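You operate a simulated robot arm through the tools that you are given. There is no shell and no other tool. Be economical: measure what you need, move in short steps, check, and stop when the job is done.

Carry out the task below with a simulated robot arm. There is one attempt and no reset: what you move stays moved.

TASK
Push the shirts drawer shut.
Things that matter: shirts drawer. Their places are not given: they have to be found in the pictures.

It is judged by the outcome, as a careful person would: the job done as asked, and still so three seconds after it is handed in. It fails if anything else is knocked over, pushed out of place, dropped, spilled or broken.

THE ROBOT
A 6-joint arm with a two-finger parallel gripper, fixed in place. Base frame: the origin is at the foot of the arm, x ahead of it, y to its left, z up. Lengths are in m, angles in degrees, forces in N, time in s.
With the tool pointing down near the work surface it reaches from about 0.1 to 0.56 m from the base axis. Its first joint turns from -66.0 to 66.0 degrees. Payload 2.9 kg.
Tool frame: the origin (TCP) lies between the finger pads and is the grasp point; the fingertips stand 0.03 m ahead of it; z points along the fingers, y is the line along which they close. The gripper opens to 0.11 m. The fingers are 0.02 m wide and 0.01 m thick; the gripper's body (0.048 by 0.112 m) begins 0.055 m behind the TCP.
Orientation is told as [roll, pitch, yaw] about the base's x, y, z axes, in that order, counted from this pose: with the fingers straight down and closing along the base's y, the tool's x points along the base's -x, its y along +y and its z along -z.

THE INTERFACE
- The arm moves only by the tool servo_tool. Its argument "targets" is a list of rows, each a list of 7 numbers: the shift along the tool's x, y, z in units of 250 mm (1.0 is 250 mm), then the turn, a rotation vector about the tool's x, y, z in units of 45 degrees (1.0 is 45 degrees), then the gripper command, from -1 (fully open) to 1 (shut), values between in proportion. In form: [[dx, dy, dz, rx, ry, rz, fingers], ...]. A call has 1 to 20 rows; each row is the pose to reach, as a shift and turn from the pose commanded when the call began, along the tool's axes at that moment. A call with a number of a shift or a turn outside -1 to 1 is refused whole. A row lasts 0.2 s, in which the tool goes at most 0.05 m and 8.6 degrees; a call with a longer step from one row to the next is refused whole, and so is a gripper value outside its range. A pose out of reach is approached as far as the arm can. The call stops where the force on the tool passes 40 N (or 10 N more than at its start, if that is more) or the arm is blocked; 0.2 s more then pass. The fingers move at their own pace (about 0.108 m/s each) and stop on an object; they squeeze with about 38 N. The grip force told is the motor's: it shows also when the fingers shut on nothing. Time passes only in rows, and 0.2 s behind the last, so rows that repeat a pose let the fingers close. It gives the time, the measured TCP pose, the force on the tool (base axes), the opening and the grip force at its end, in the units of the frame above (readings bear some noise), and new pictures: "show" is both (left out), scene, wrist or none.
- Cameras (640 x 400 px; columns grow to the right, rows downward): "scene" is fixed at [0.0509, 0.4258, 1.3699]; the picture's right is [-0.92, -0.38, 0.00], its down [-0.27, 0.65, -0.71] and it looks along [0.27, -0.66, -0.70] (base axes); focal length 262 px, centre (320, 200). "wrist" rides on the gripper at [-0.036, 0, -0.057] in the tool frame; the picture's right is [0.00, -1.00, 0.00], its down [0.97, 0.00, -0.24] and it looks along [0.24, 0.00, 0.97] (tool axes); focal length 218 px, centre (320, 200).
- locate(camera, pixels): for up to 12 pixels [column, row] of the newest picture of that camera ("zoom" is the newest enlarged one), the place [x, y, z] in the base frame of the surface seen there, good to about 0.002 m. No time passes.
- inspect(camera, box): a new picture of the part [left, top, right, bottom] of that camera's present view, enlarged. No time passes.
- hand_in(): hands the job in; it is judged then, once.

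Work in short steps. Measure before you move; look again where a grasp or a placing could have gone wrong, and mend it. You have 60 turns and 120 pictures in all, the two below and enlarged ones among them. Open the gripper and draw the arm clear of the work before you hand the job in, unless the task says otherwise; then end with one line.

The tools are called after "Request:" as a command line: name --pt "numbers of a row" for each row, then --argument value for the rest, lists and objects as JSON in quotes. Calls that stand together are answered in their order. servo_tool: Moves the arm, as the interface text tells. Its arguments: {"type":"object","properties":{"targets":{"type":"array","items":{"type":"array","items":{"type":"number"}}},"show":{"type":"string","enum":["both","scene","wrist","none"]}},"required":["targets"]} The other tools are called the same way: locate (camera, pixels) gives the place of the surface under pixels of a picture; inspect (camera, box) takes an enlarged picture of a part of a camera's view; hand_in () hands the job in.

At the start:

```text
t: 0.0
position: [0.1783, 0.0005, 1.1434]
tool_rot: [-0.1, -28.2, 0.1]
wrist_force: [0.9, -0.4, 0.2]
finger_gap: 0.1103
finger_force: 0.0
```

scene: 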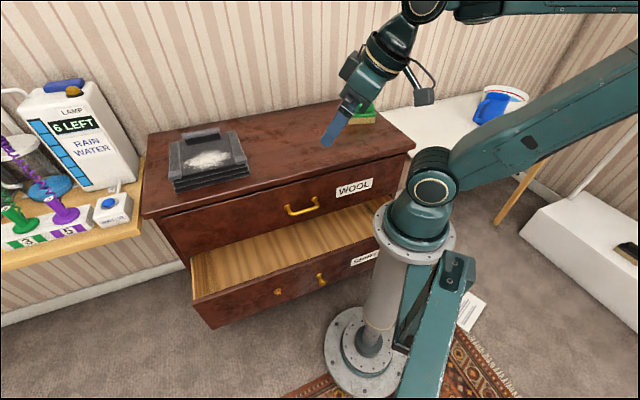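
wrist: 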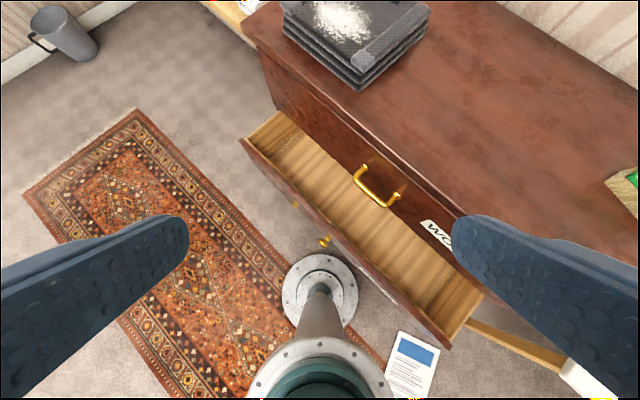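

The lower drawer is open, with a label near (365,257) in the scene picture. I'll read the label and measure the drawer's geometry.

Request:
inspect --camera "scene" --box '[140, 160, 420, 335]'

Request:
locate --camera "scene" --pixels '[[193, 302], [212, 328], [277, 292], [321, 280], [360, 260], [300, 210], [165, 218], [410, 150], [192, 262], [290, 245], [350, 190], [373, 247]]'

Request:
locate --camera "wrist" --pixels '[[242, 140], [447, 345], [325, 241], [294, 204], [300, 200], [375, 280], [375, 185], [255, 40], [270, 110], [480, 310], [345, 235], [410, 310]]'

```text
2.29 times, centred on (280, 248) of scene
```

zoom: 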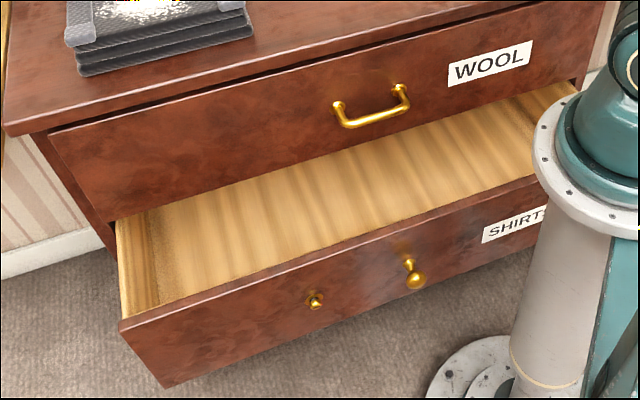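

```text
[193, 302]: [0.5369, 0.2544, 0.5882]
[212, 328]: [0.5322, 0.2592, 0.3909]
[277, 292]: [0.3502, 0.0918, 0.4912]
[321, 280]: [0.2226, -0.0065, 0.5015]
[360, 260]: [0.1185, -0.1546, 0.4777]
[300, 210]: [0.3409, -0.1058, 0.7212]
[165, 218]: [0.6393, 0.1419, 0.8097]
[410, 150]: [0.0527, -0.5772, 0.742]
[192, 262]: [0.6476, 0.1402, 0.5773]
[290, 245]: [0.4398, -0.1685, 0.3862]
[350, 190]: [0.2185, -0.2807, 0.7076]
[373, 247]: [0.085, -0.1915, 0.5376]
```

```text
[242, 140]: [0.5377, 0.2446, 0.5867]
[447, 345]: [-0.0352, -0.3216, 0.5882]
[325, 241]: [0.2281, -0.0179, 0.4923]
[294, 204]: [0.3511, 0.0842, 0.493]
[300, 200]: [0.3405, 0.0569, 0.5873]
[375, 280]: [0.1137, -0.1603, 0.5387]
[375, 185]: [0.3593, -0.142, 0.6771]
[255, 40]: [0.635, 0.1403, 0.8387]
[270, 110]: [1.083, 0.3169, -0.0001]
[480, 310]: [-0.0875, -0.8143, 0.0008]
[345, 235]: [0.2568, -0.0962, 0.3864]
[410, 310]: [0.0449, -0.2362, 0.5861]
```

The lower drawer is labelled SHIRTS. Its face lies along a 45° line, about 0.19 m from the base axis along n=(0.70,-0.71), and it has to go to about 0.35, level with WOOL. First I'll yaw the tool -45° in place and shut the fingers.

Request:
servo_tool --pt "0 0 0 0.079 0 0.147 1" --pt "0 0 0 0.158 0 0.294 1" --pt "0 0 0 0.237 0 0.441 1" --pt "0 0 0 0.315 0 0.588 1" --pt "0 0 0 0.394 0 0.735 1" --pt "0 0 0 0.473 0 0.881 1" --pt "0 0 0 0.473 0 0.881 1"

Request:
inspect --camera "scene" --box '[250, 230, 350, 310]'

```text
t: 1.6
position: [0.1784, 0.0004, 1.1443]
tool_rot: [-0.1, -28.3, -45.1]
wrist_force: [-0.2, -0.5, 0.6]
finger_gap: 0.0
finger_force: 38.2
```

scene: 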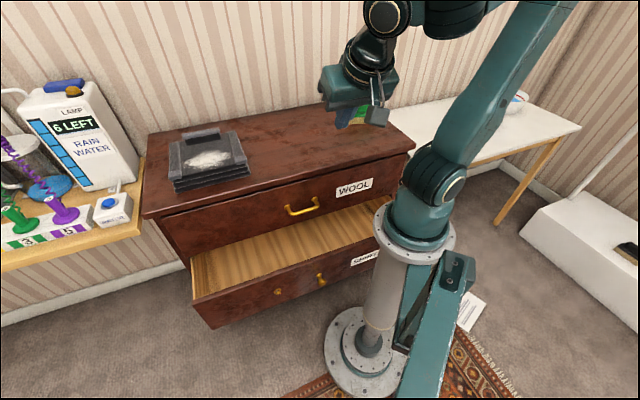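
wrist: 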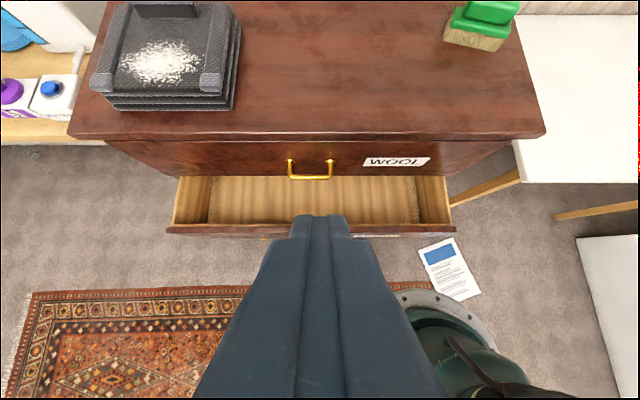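

```text
5.00 times, centred on (300, 270) of scene
```

zoom: 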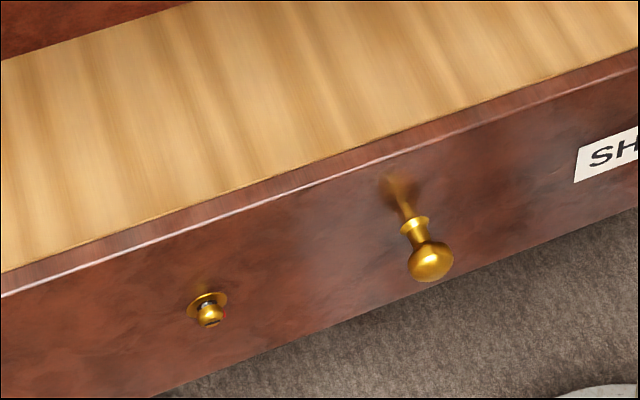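

The tool now faces the drawer at t≈0.13, which is about centre. The knob is at the centre at z≈0.5 and a small lock button is at t≈0.31, so I'll push on the face above the knob. I'm lowering in stages.

Request:
servo_tool --pt "0.076 0.011 0.141 0 0 0 1" --pt "0.151 0.023 0.282 0 0 0 1" --pt "0.227 0.034 0.423 0 0 0 1" --pt "0.303 0.046 0.564 0 0 0 1" --pt "0.379 0.057 0.705 0 0 0 1" --pt "0.454 0.069 0.846 0 0 0 1" --pt "0.53 0.08 0.987 0 0 0 1"

```text
t: 3.2
position: [0.2818, 0.0709, 0.8513]
tool_rot: [0.3, -28.1, -45.1]
wrist_force: [-0.2, -0.1, -0.4]
finger_gap: 0.0
finger_force: 37.5
out of reach, approached as far as the arm can: row 2, 3, 4, 5, 6, 7
```

scene: 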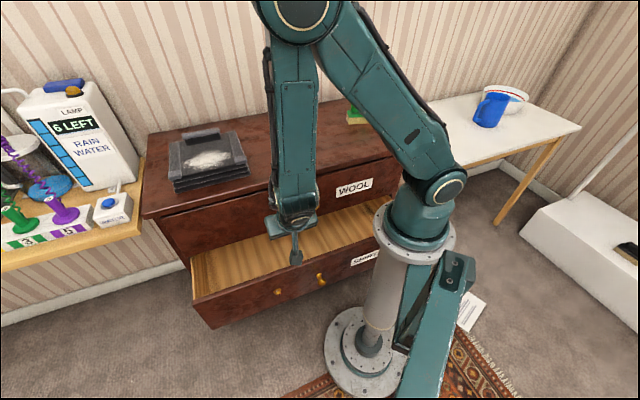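
wrist: 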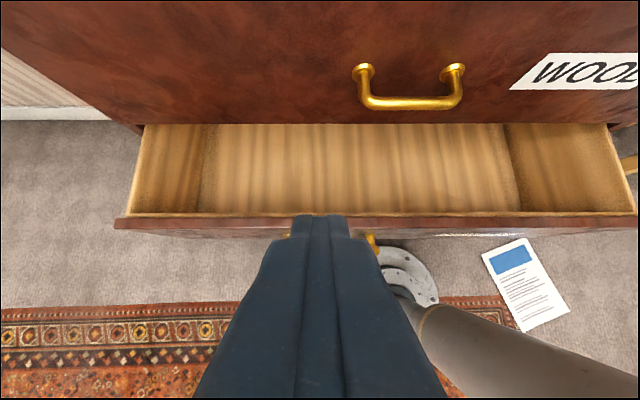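

The arm couldn't hold that tilt so close to its base and drifted to t≈0.25. I'll turn the tool straight down, since that needs less room behind it, and check the pose.

Request:
servo_tool --pt "0 0 0 0 0.157 0 1" --pt "0 0 0 0 0.314 0 1" --pt "0 0 0 0 0.47 0 1" --pt "0 0 0 0 0.627 0 1" --pt "0 0 0 0 0.627 0 1" --show "none"

```text
t: 4.4
position: [0.2823, 0.0707, 0.8527]
tool_rot: [-0.1, 0.1, -45.0]
wrist_force: [1.0, -0.4, 0.4]
finger_gap: 0.0001
finger_force: 37.7
```

Pose held at n≈0.148, t≈0.25, straight down. Next I lower by 0.25 m while sliding toward the centre.

Request:
servo_tool --pt "0.02 -0.03 0.17 0 0 0 1" --pt "0.04 -0.07 0.34 0 0 0 1" --pt "0.04 -0.1 0.51 0 0 0 1" --pt "0.04 -0.13 0.68 0 0 0 1" --pt "0.04 -0.17 0.85 0 0 0 1" --pt "0.04 -0.2 1.0 0 0 0 1" --pt "0.04 -0.2 1.0 0 0 0 1"

```text
t: 6.0
position: [0.2383, 0.0427, 0.6023]
tool_rot: [0.0, 0.1, -45.0]
wrist_force: [-0.6, -0.2, -0.8]
finger_gap: 0.0
finger_force: 37.5
```

scene: 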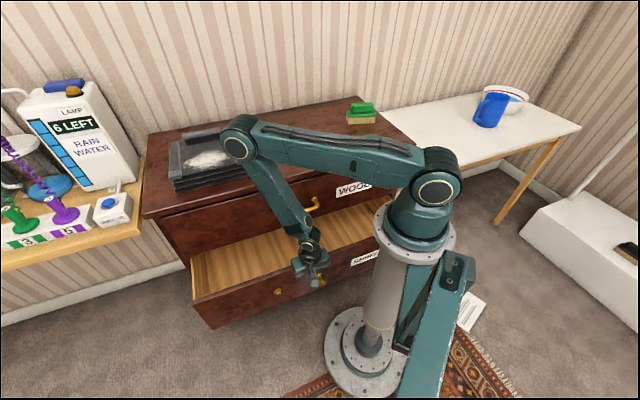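
wrist: 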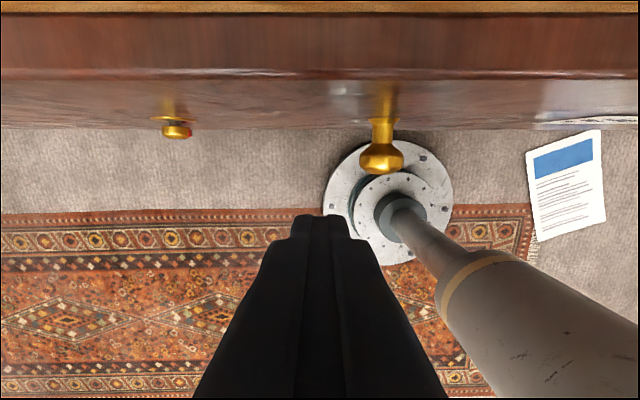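

I check how close the elbow at pixel (240,140) is to the dresser top and tray.

Request:
locate --camera "scene" --pixels '[[240, 140], [225, 140], [250, 158], [300, 220], [437, 190], [215, 160], [290, 150]]'

Request:
inspect --camera "scene" --box '[160, 90, 400, 300]'

```text
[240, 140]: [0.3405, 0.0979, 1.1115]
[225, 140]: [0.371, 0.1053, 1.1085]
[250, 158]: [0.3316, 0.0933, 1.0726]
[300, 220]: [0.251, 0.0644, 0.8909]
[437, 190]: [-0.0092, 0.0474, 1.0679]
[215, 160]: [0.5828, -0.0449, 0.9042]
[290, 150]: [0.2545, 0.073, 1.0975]
```

```text
1.90 times, centred on (280, 195) of scene
```

zoom: 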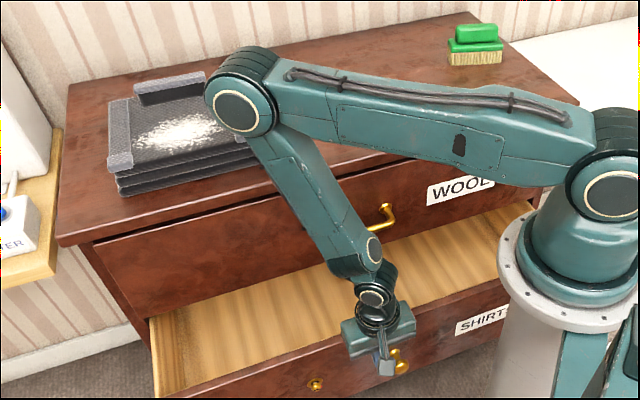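

The elbow is well clear at z≈1.11. I'll lower the fingertips to z≈0.55 and push the face in with the tool upright until n≈0.23. After that I'll tilt the tool so that it clears the upper drawer.

Request:
servo_tool --pt "0 -0.04 0.05 0 0 0 1" --pt "0 -0.08 0.108 0 0 0 1" --pt "-0.08 -0.08 0.108 0 0 0 1" --pt "-0.14 -0.08 0.108 0 0 0 1" --pt "-0.18 -0.08 0.108 0 0 0 1" --pt "-0.22 -0.08 0.108 0 0 0 1" --pt "-0.26 -0.08 0.108 0 0 0 1" --pt "-0.3 -0.08 0.108 0 0 0 1" --pt "-0.34 -0.08 0.108 0 0 0 1" --pt "-0.37 -0.08 0.108 0 0 0 1"

```text
t: 8.2
position: [0.2903, -0.0379, 0.5749]
tool_rot: [0.1, -0.1, -45.0]
wrist_force: [0.3, 0.0, 0.2]
finger_gap: 0.0
finger_force: 37.9
```

scene: 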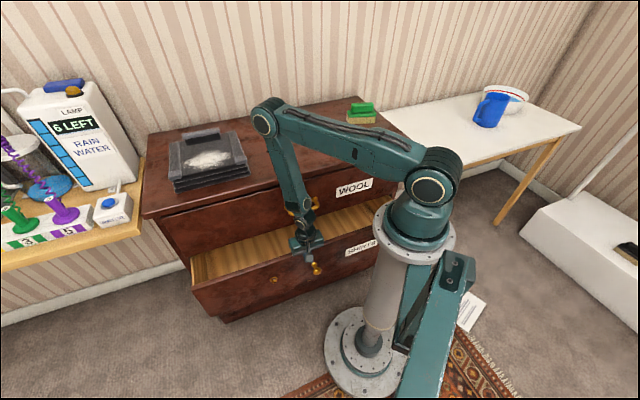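
wrist: 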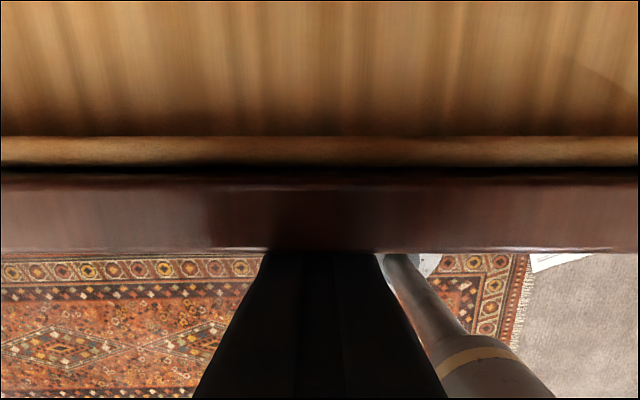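

The drawer moved smoothly, and the face is now at n≈0.24. Next I tilt the fingers forward gradually to 45° while advancing, so the wrist stays behind the WOOL handle.

Request:
servo_tool --pt "-0.04 0 0 0 -0.167 0 1" --pt "-0.08 0 0 0 -0.333 0 1" --pt "-0.12 0 0 0 -0.5 0 1" --pt "-0.16 0 0 0 -0.667 0 1" --pt "-0.2 0 0 0 -0.833 0 1" --pt "-0.24 0 0 0 -1.0 0 1"

```text
t: 9.6
position: [0.332, -0.0783, 0.5747]
tool_rot: [-0.1, -45.1, -44.9]
wrist_force: [0.4, 0.3, -0.2]
finger_gap: 0.0
finger_force: 37.7
```

scene: 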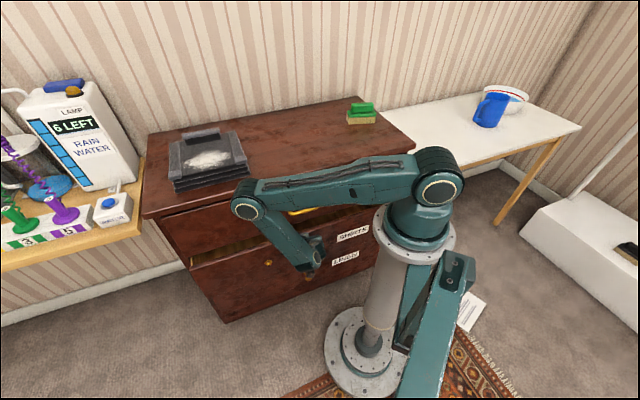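
wrist: 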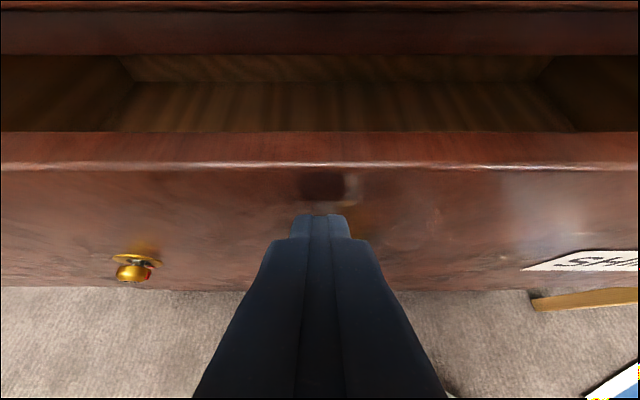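

A second label has shown up near (345,257) in the scene picture. I'll look closer and check clearances.

Request:
inspect --camera "scene" --box '[180, 170, 400, 330]'

Request:
locate --camera "scene" --pixels '[[247, 208], [237, 200], [248, 182], [190, 268], [353, 234], [345, 257], [268, 263], [300, 211], [210, 225], [280, 240]]'

Request:
locate --camera "wrist" --pixels '[[100, 165], [550, 168], [100, 40], [550, 40], [320, 183]]'

```text
2.50 times, centred on (290, 250) of scene
```

zoom: 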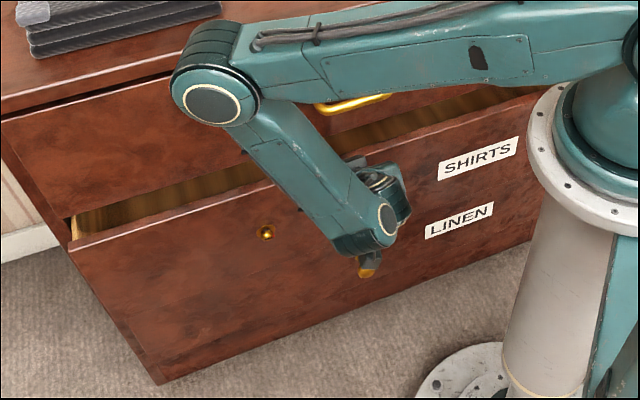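

```text
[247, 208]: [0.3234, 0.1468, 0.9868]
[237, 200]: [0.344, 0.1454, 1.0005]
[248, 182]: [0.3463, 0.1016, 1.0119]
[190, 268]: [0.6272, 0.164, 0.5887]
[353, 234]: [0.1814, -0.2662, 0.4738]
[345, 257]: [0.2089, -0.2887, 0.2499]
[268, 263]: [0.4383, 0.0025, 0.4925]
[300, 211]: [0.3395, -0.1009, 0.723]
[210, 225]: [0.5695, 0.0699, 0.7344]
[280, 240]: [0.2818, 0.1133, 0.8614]
```

```text
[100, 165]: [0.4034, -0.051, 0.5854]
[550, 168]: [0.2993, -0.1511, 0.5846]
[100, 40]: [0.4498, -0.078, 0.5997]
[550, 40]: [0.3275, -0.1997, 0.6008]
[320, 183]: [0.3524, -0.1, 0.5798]
```

There is a LINEN drawer below, closed at n≈0.352. The SHIRTS face is at ≈0.316, so about 36 mm remains. I'll push the rest straight along n in small steps.

Request:
servo_tool --pt "-0.028 0 0.028 0 0 0 1" --pt "-0.056 0 0.056 0 0 0 1" --pt "-0.076 0 0.076 0 0 0 1" --pt "-0.09 0 0.09 0 0 0 1" --pt "-0.1 0 0.1 0 0 0 1" --pt "-0.107 0 0.107 0 0 0 1"

```text
t: 11.0
position: [0.3564, -0.1065, 0.5755]
tool_rot: [-0.1, -44.6, -44.8]
wrist_force: [-21.9, 28.0, 12.2]
finger_gap: 0.0001
finger_force: 37.4
```

scene: 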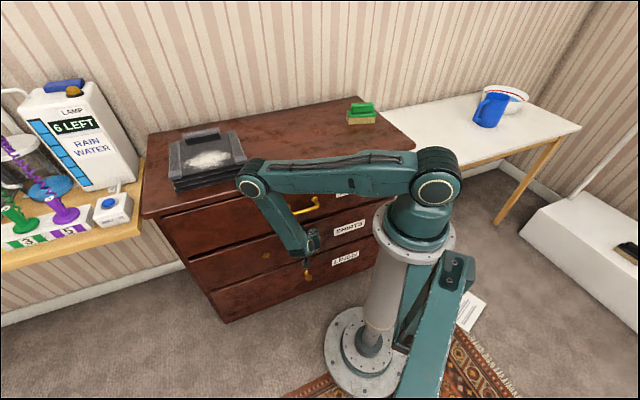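
wrist: 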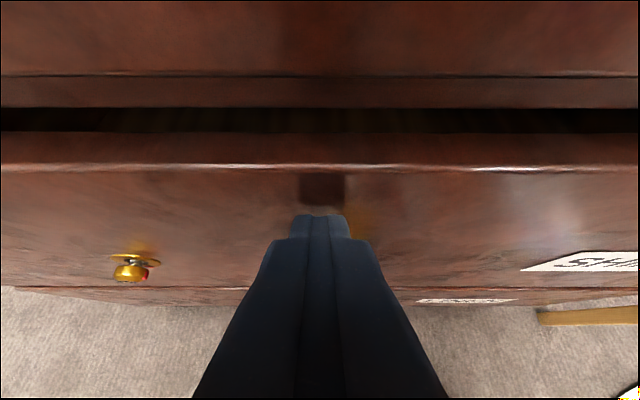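

The force rose to about 37 N, so it looks like the end stop. I compare the SHIRTS face with its neighbours.

Request:
locate --camera "scene" --pixels '[[349, 229], [345, 257], [230, 270], [230, 295], [230, 220], [190, 267], [340, 225], [240, 262]]'

Request:
locate --camera "wrist" --pixels '[[100, 163], [550, 168], [100, 90], [550, 90], [550, 80], [60, 220], [150, 299], [460, 300], [132, 272]]'

Request:
inspect --camera "scene" --box '[150, 170, 390, 330]'

```text
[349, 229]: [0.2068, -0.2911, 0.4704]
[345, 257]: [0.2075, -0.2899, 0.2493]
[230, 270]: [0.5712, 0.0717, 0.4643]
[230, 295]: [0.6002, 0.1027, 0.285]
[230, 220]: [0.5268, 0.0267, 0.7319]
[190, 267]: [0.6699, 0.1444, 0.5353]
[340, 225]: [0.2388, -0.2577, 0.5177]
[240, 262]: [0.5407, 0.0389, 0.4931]
```

```text
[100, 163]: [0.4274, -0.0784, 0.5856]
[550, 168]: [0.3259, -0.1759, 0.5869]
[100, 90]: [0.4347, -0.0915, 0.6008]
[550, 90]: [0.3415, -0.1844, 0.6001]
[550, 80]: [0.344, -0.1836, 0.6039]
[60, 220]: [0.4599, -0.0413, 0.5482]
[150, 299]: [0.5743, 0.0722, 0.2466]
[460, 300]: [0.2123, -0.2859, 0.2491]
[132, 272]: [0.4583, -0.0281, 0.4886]
```

```text
2.50 times, centred on (270, 250) of scene
```

zoom: 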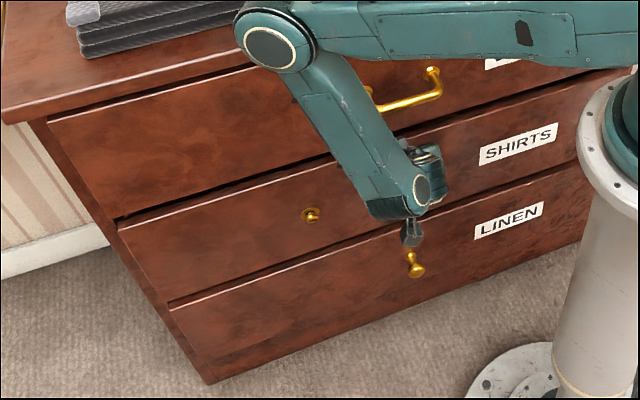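

SHIRTS at n≈0.352 is flush with LINEN at 0.352 on both sides. I back the tool off 50 mm and see whether the drawer stays shut.

Request:
servo_tool --pt "0.035 0 -0.035 0 0 0 1" --pt "0.08 0 -0.08 0 0 0 1" --pt "0.141 0 -0.141 0 0 0 1" --pt "0.141 0 -0.141 0 0 0 1" --pt "0.141 0 -0.141 0 0 0 1"

Request:
locate --camera "scene" --pixels '[[349, 229], [345, 257], [230, 270], [230, 295]]'

```text
t: 12.2
position: [0.323, -0.0708, 0.5761]
tool_rot: [-0.1, -45.0, -44.9]
wrist_force: [0.4, -0.2, 0.3]
finger_gap: 0.0001
finger_force: 37.6
```

scene: 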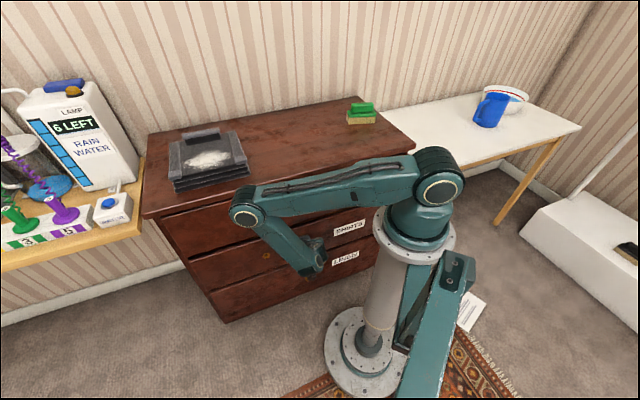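
wrist: 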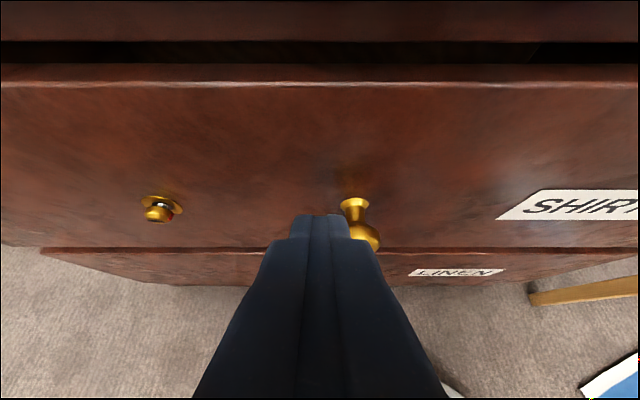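

```text
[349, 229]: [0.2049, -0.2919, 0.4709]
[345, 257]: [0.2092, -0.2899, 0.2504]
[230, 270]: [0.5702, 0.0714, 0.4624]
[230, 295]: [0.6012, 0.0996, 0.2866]
```

The drawer stays flush. I reverse the approach: back off while turning the tool upright again.

Request:
servo_tool --pt "0.04 0 -0.04 0 0.167 0 1" --pt "0.08 0 -0.08 0 0.333 0 1" --pt "0.12 0 -0.12 0 0.5 0 1" --pt "0.16 0 -0.16 0 0.667 0 1" --pt "0.2 0 -0.2 0 0.833 0 1" --pt "0.25 0 -0.25 0 1.0 0 1" --pt "0.3 0 -0.3 0 1.0 0 1" --show "scene"

```text
t: 13.8
position: [0.2471, 0.0038, 0.5759]
tool_rot: [0.0, 0.1, -44.9]
wrist_force: [0.1, 0.6, -0.2]
finger_gap: 0.0
finger_force: 37.0
```

scene: 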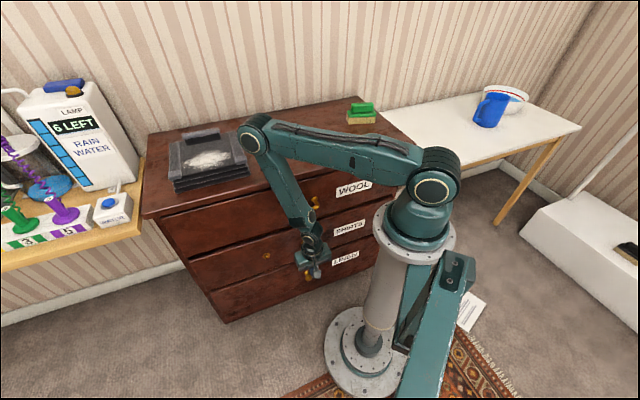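

The tool is upright and clear at n≈0.17. I raise it 0.25 m and open the gripper.

Request:
servo_tool --pt "0.02 0.04 -0.15 0 0 0 1" --pt "0.04 0.08 -0.3 0 0 0 1" --pt "0.06 0.12 -0.47 0 0 0 1" --pt "0.08 0.16 -0.64 0 0 0 0" --pt "0.08 0.2 -0.82 0 0 0 -1" --pt "0.08 0.24 -1.0 0 0 0 -1" --pt "0.08 0.24 -1.0 0 0 0 -1" --pt "0.08 0.24 -1.0 0 0 0 -1"

Request:
locate --camera "scene" --pixels '[[349, 229], [345, 257], [230, 270], [230, 295]]'

```text
t: 15.6
position: [0.2772, 0.0612, 0.8263]
tool_rot: [-0.2, 0.0, -45.0]
wrist_force: [-0.1, -0.8, -0.6]
finger_gap: 0.11
finger_force: 0.1
```

scene: 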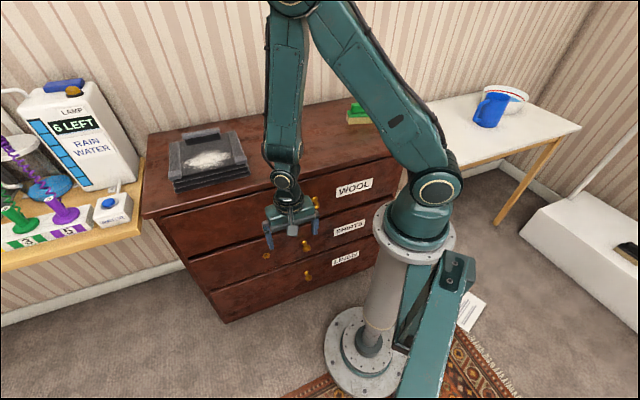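
wrist: 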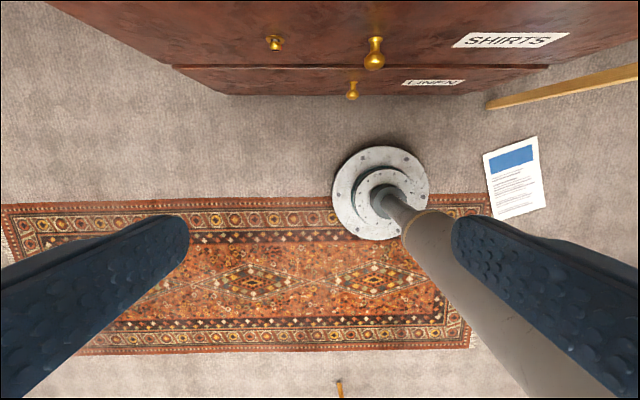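

```text
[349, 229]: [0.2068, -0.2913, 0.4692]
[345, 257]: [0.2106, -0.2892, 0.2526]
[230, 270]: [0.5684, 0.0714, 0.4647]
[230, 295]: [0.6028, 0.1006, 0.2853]
```

The drawer is flush and holding, nothing else has moved, and the gripper is open and clear.

Request:
hand_in

```text
The job is handed in.
```

The shirts drawer is pushed shut, flush with the drawers above and below it, and the arm is clear with its gripper open.
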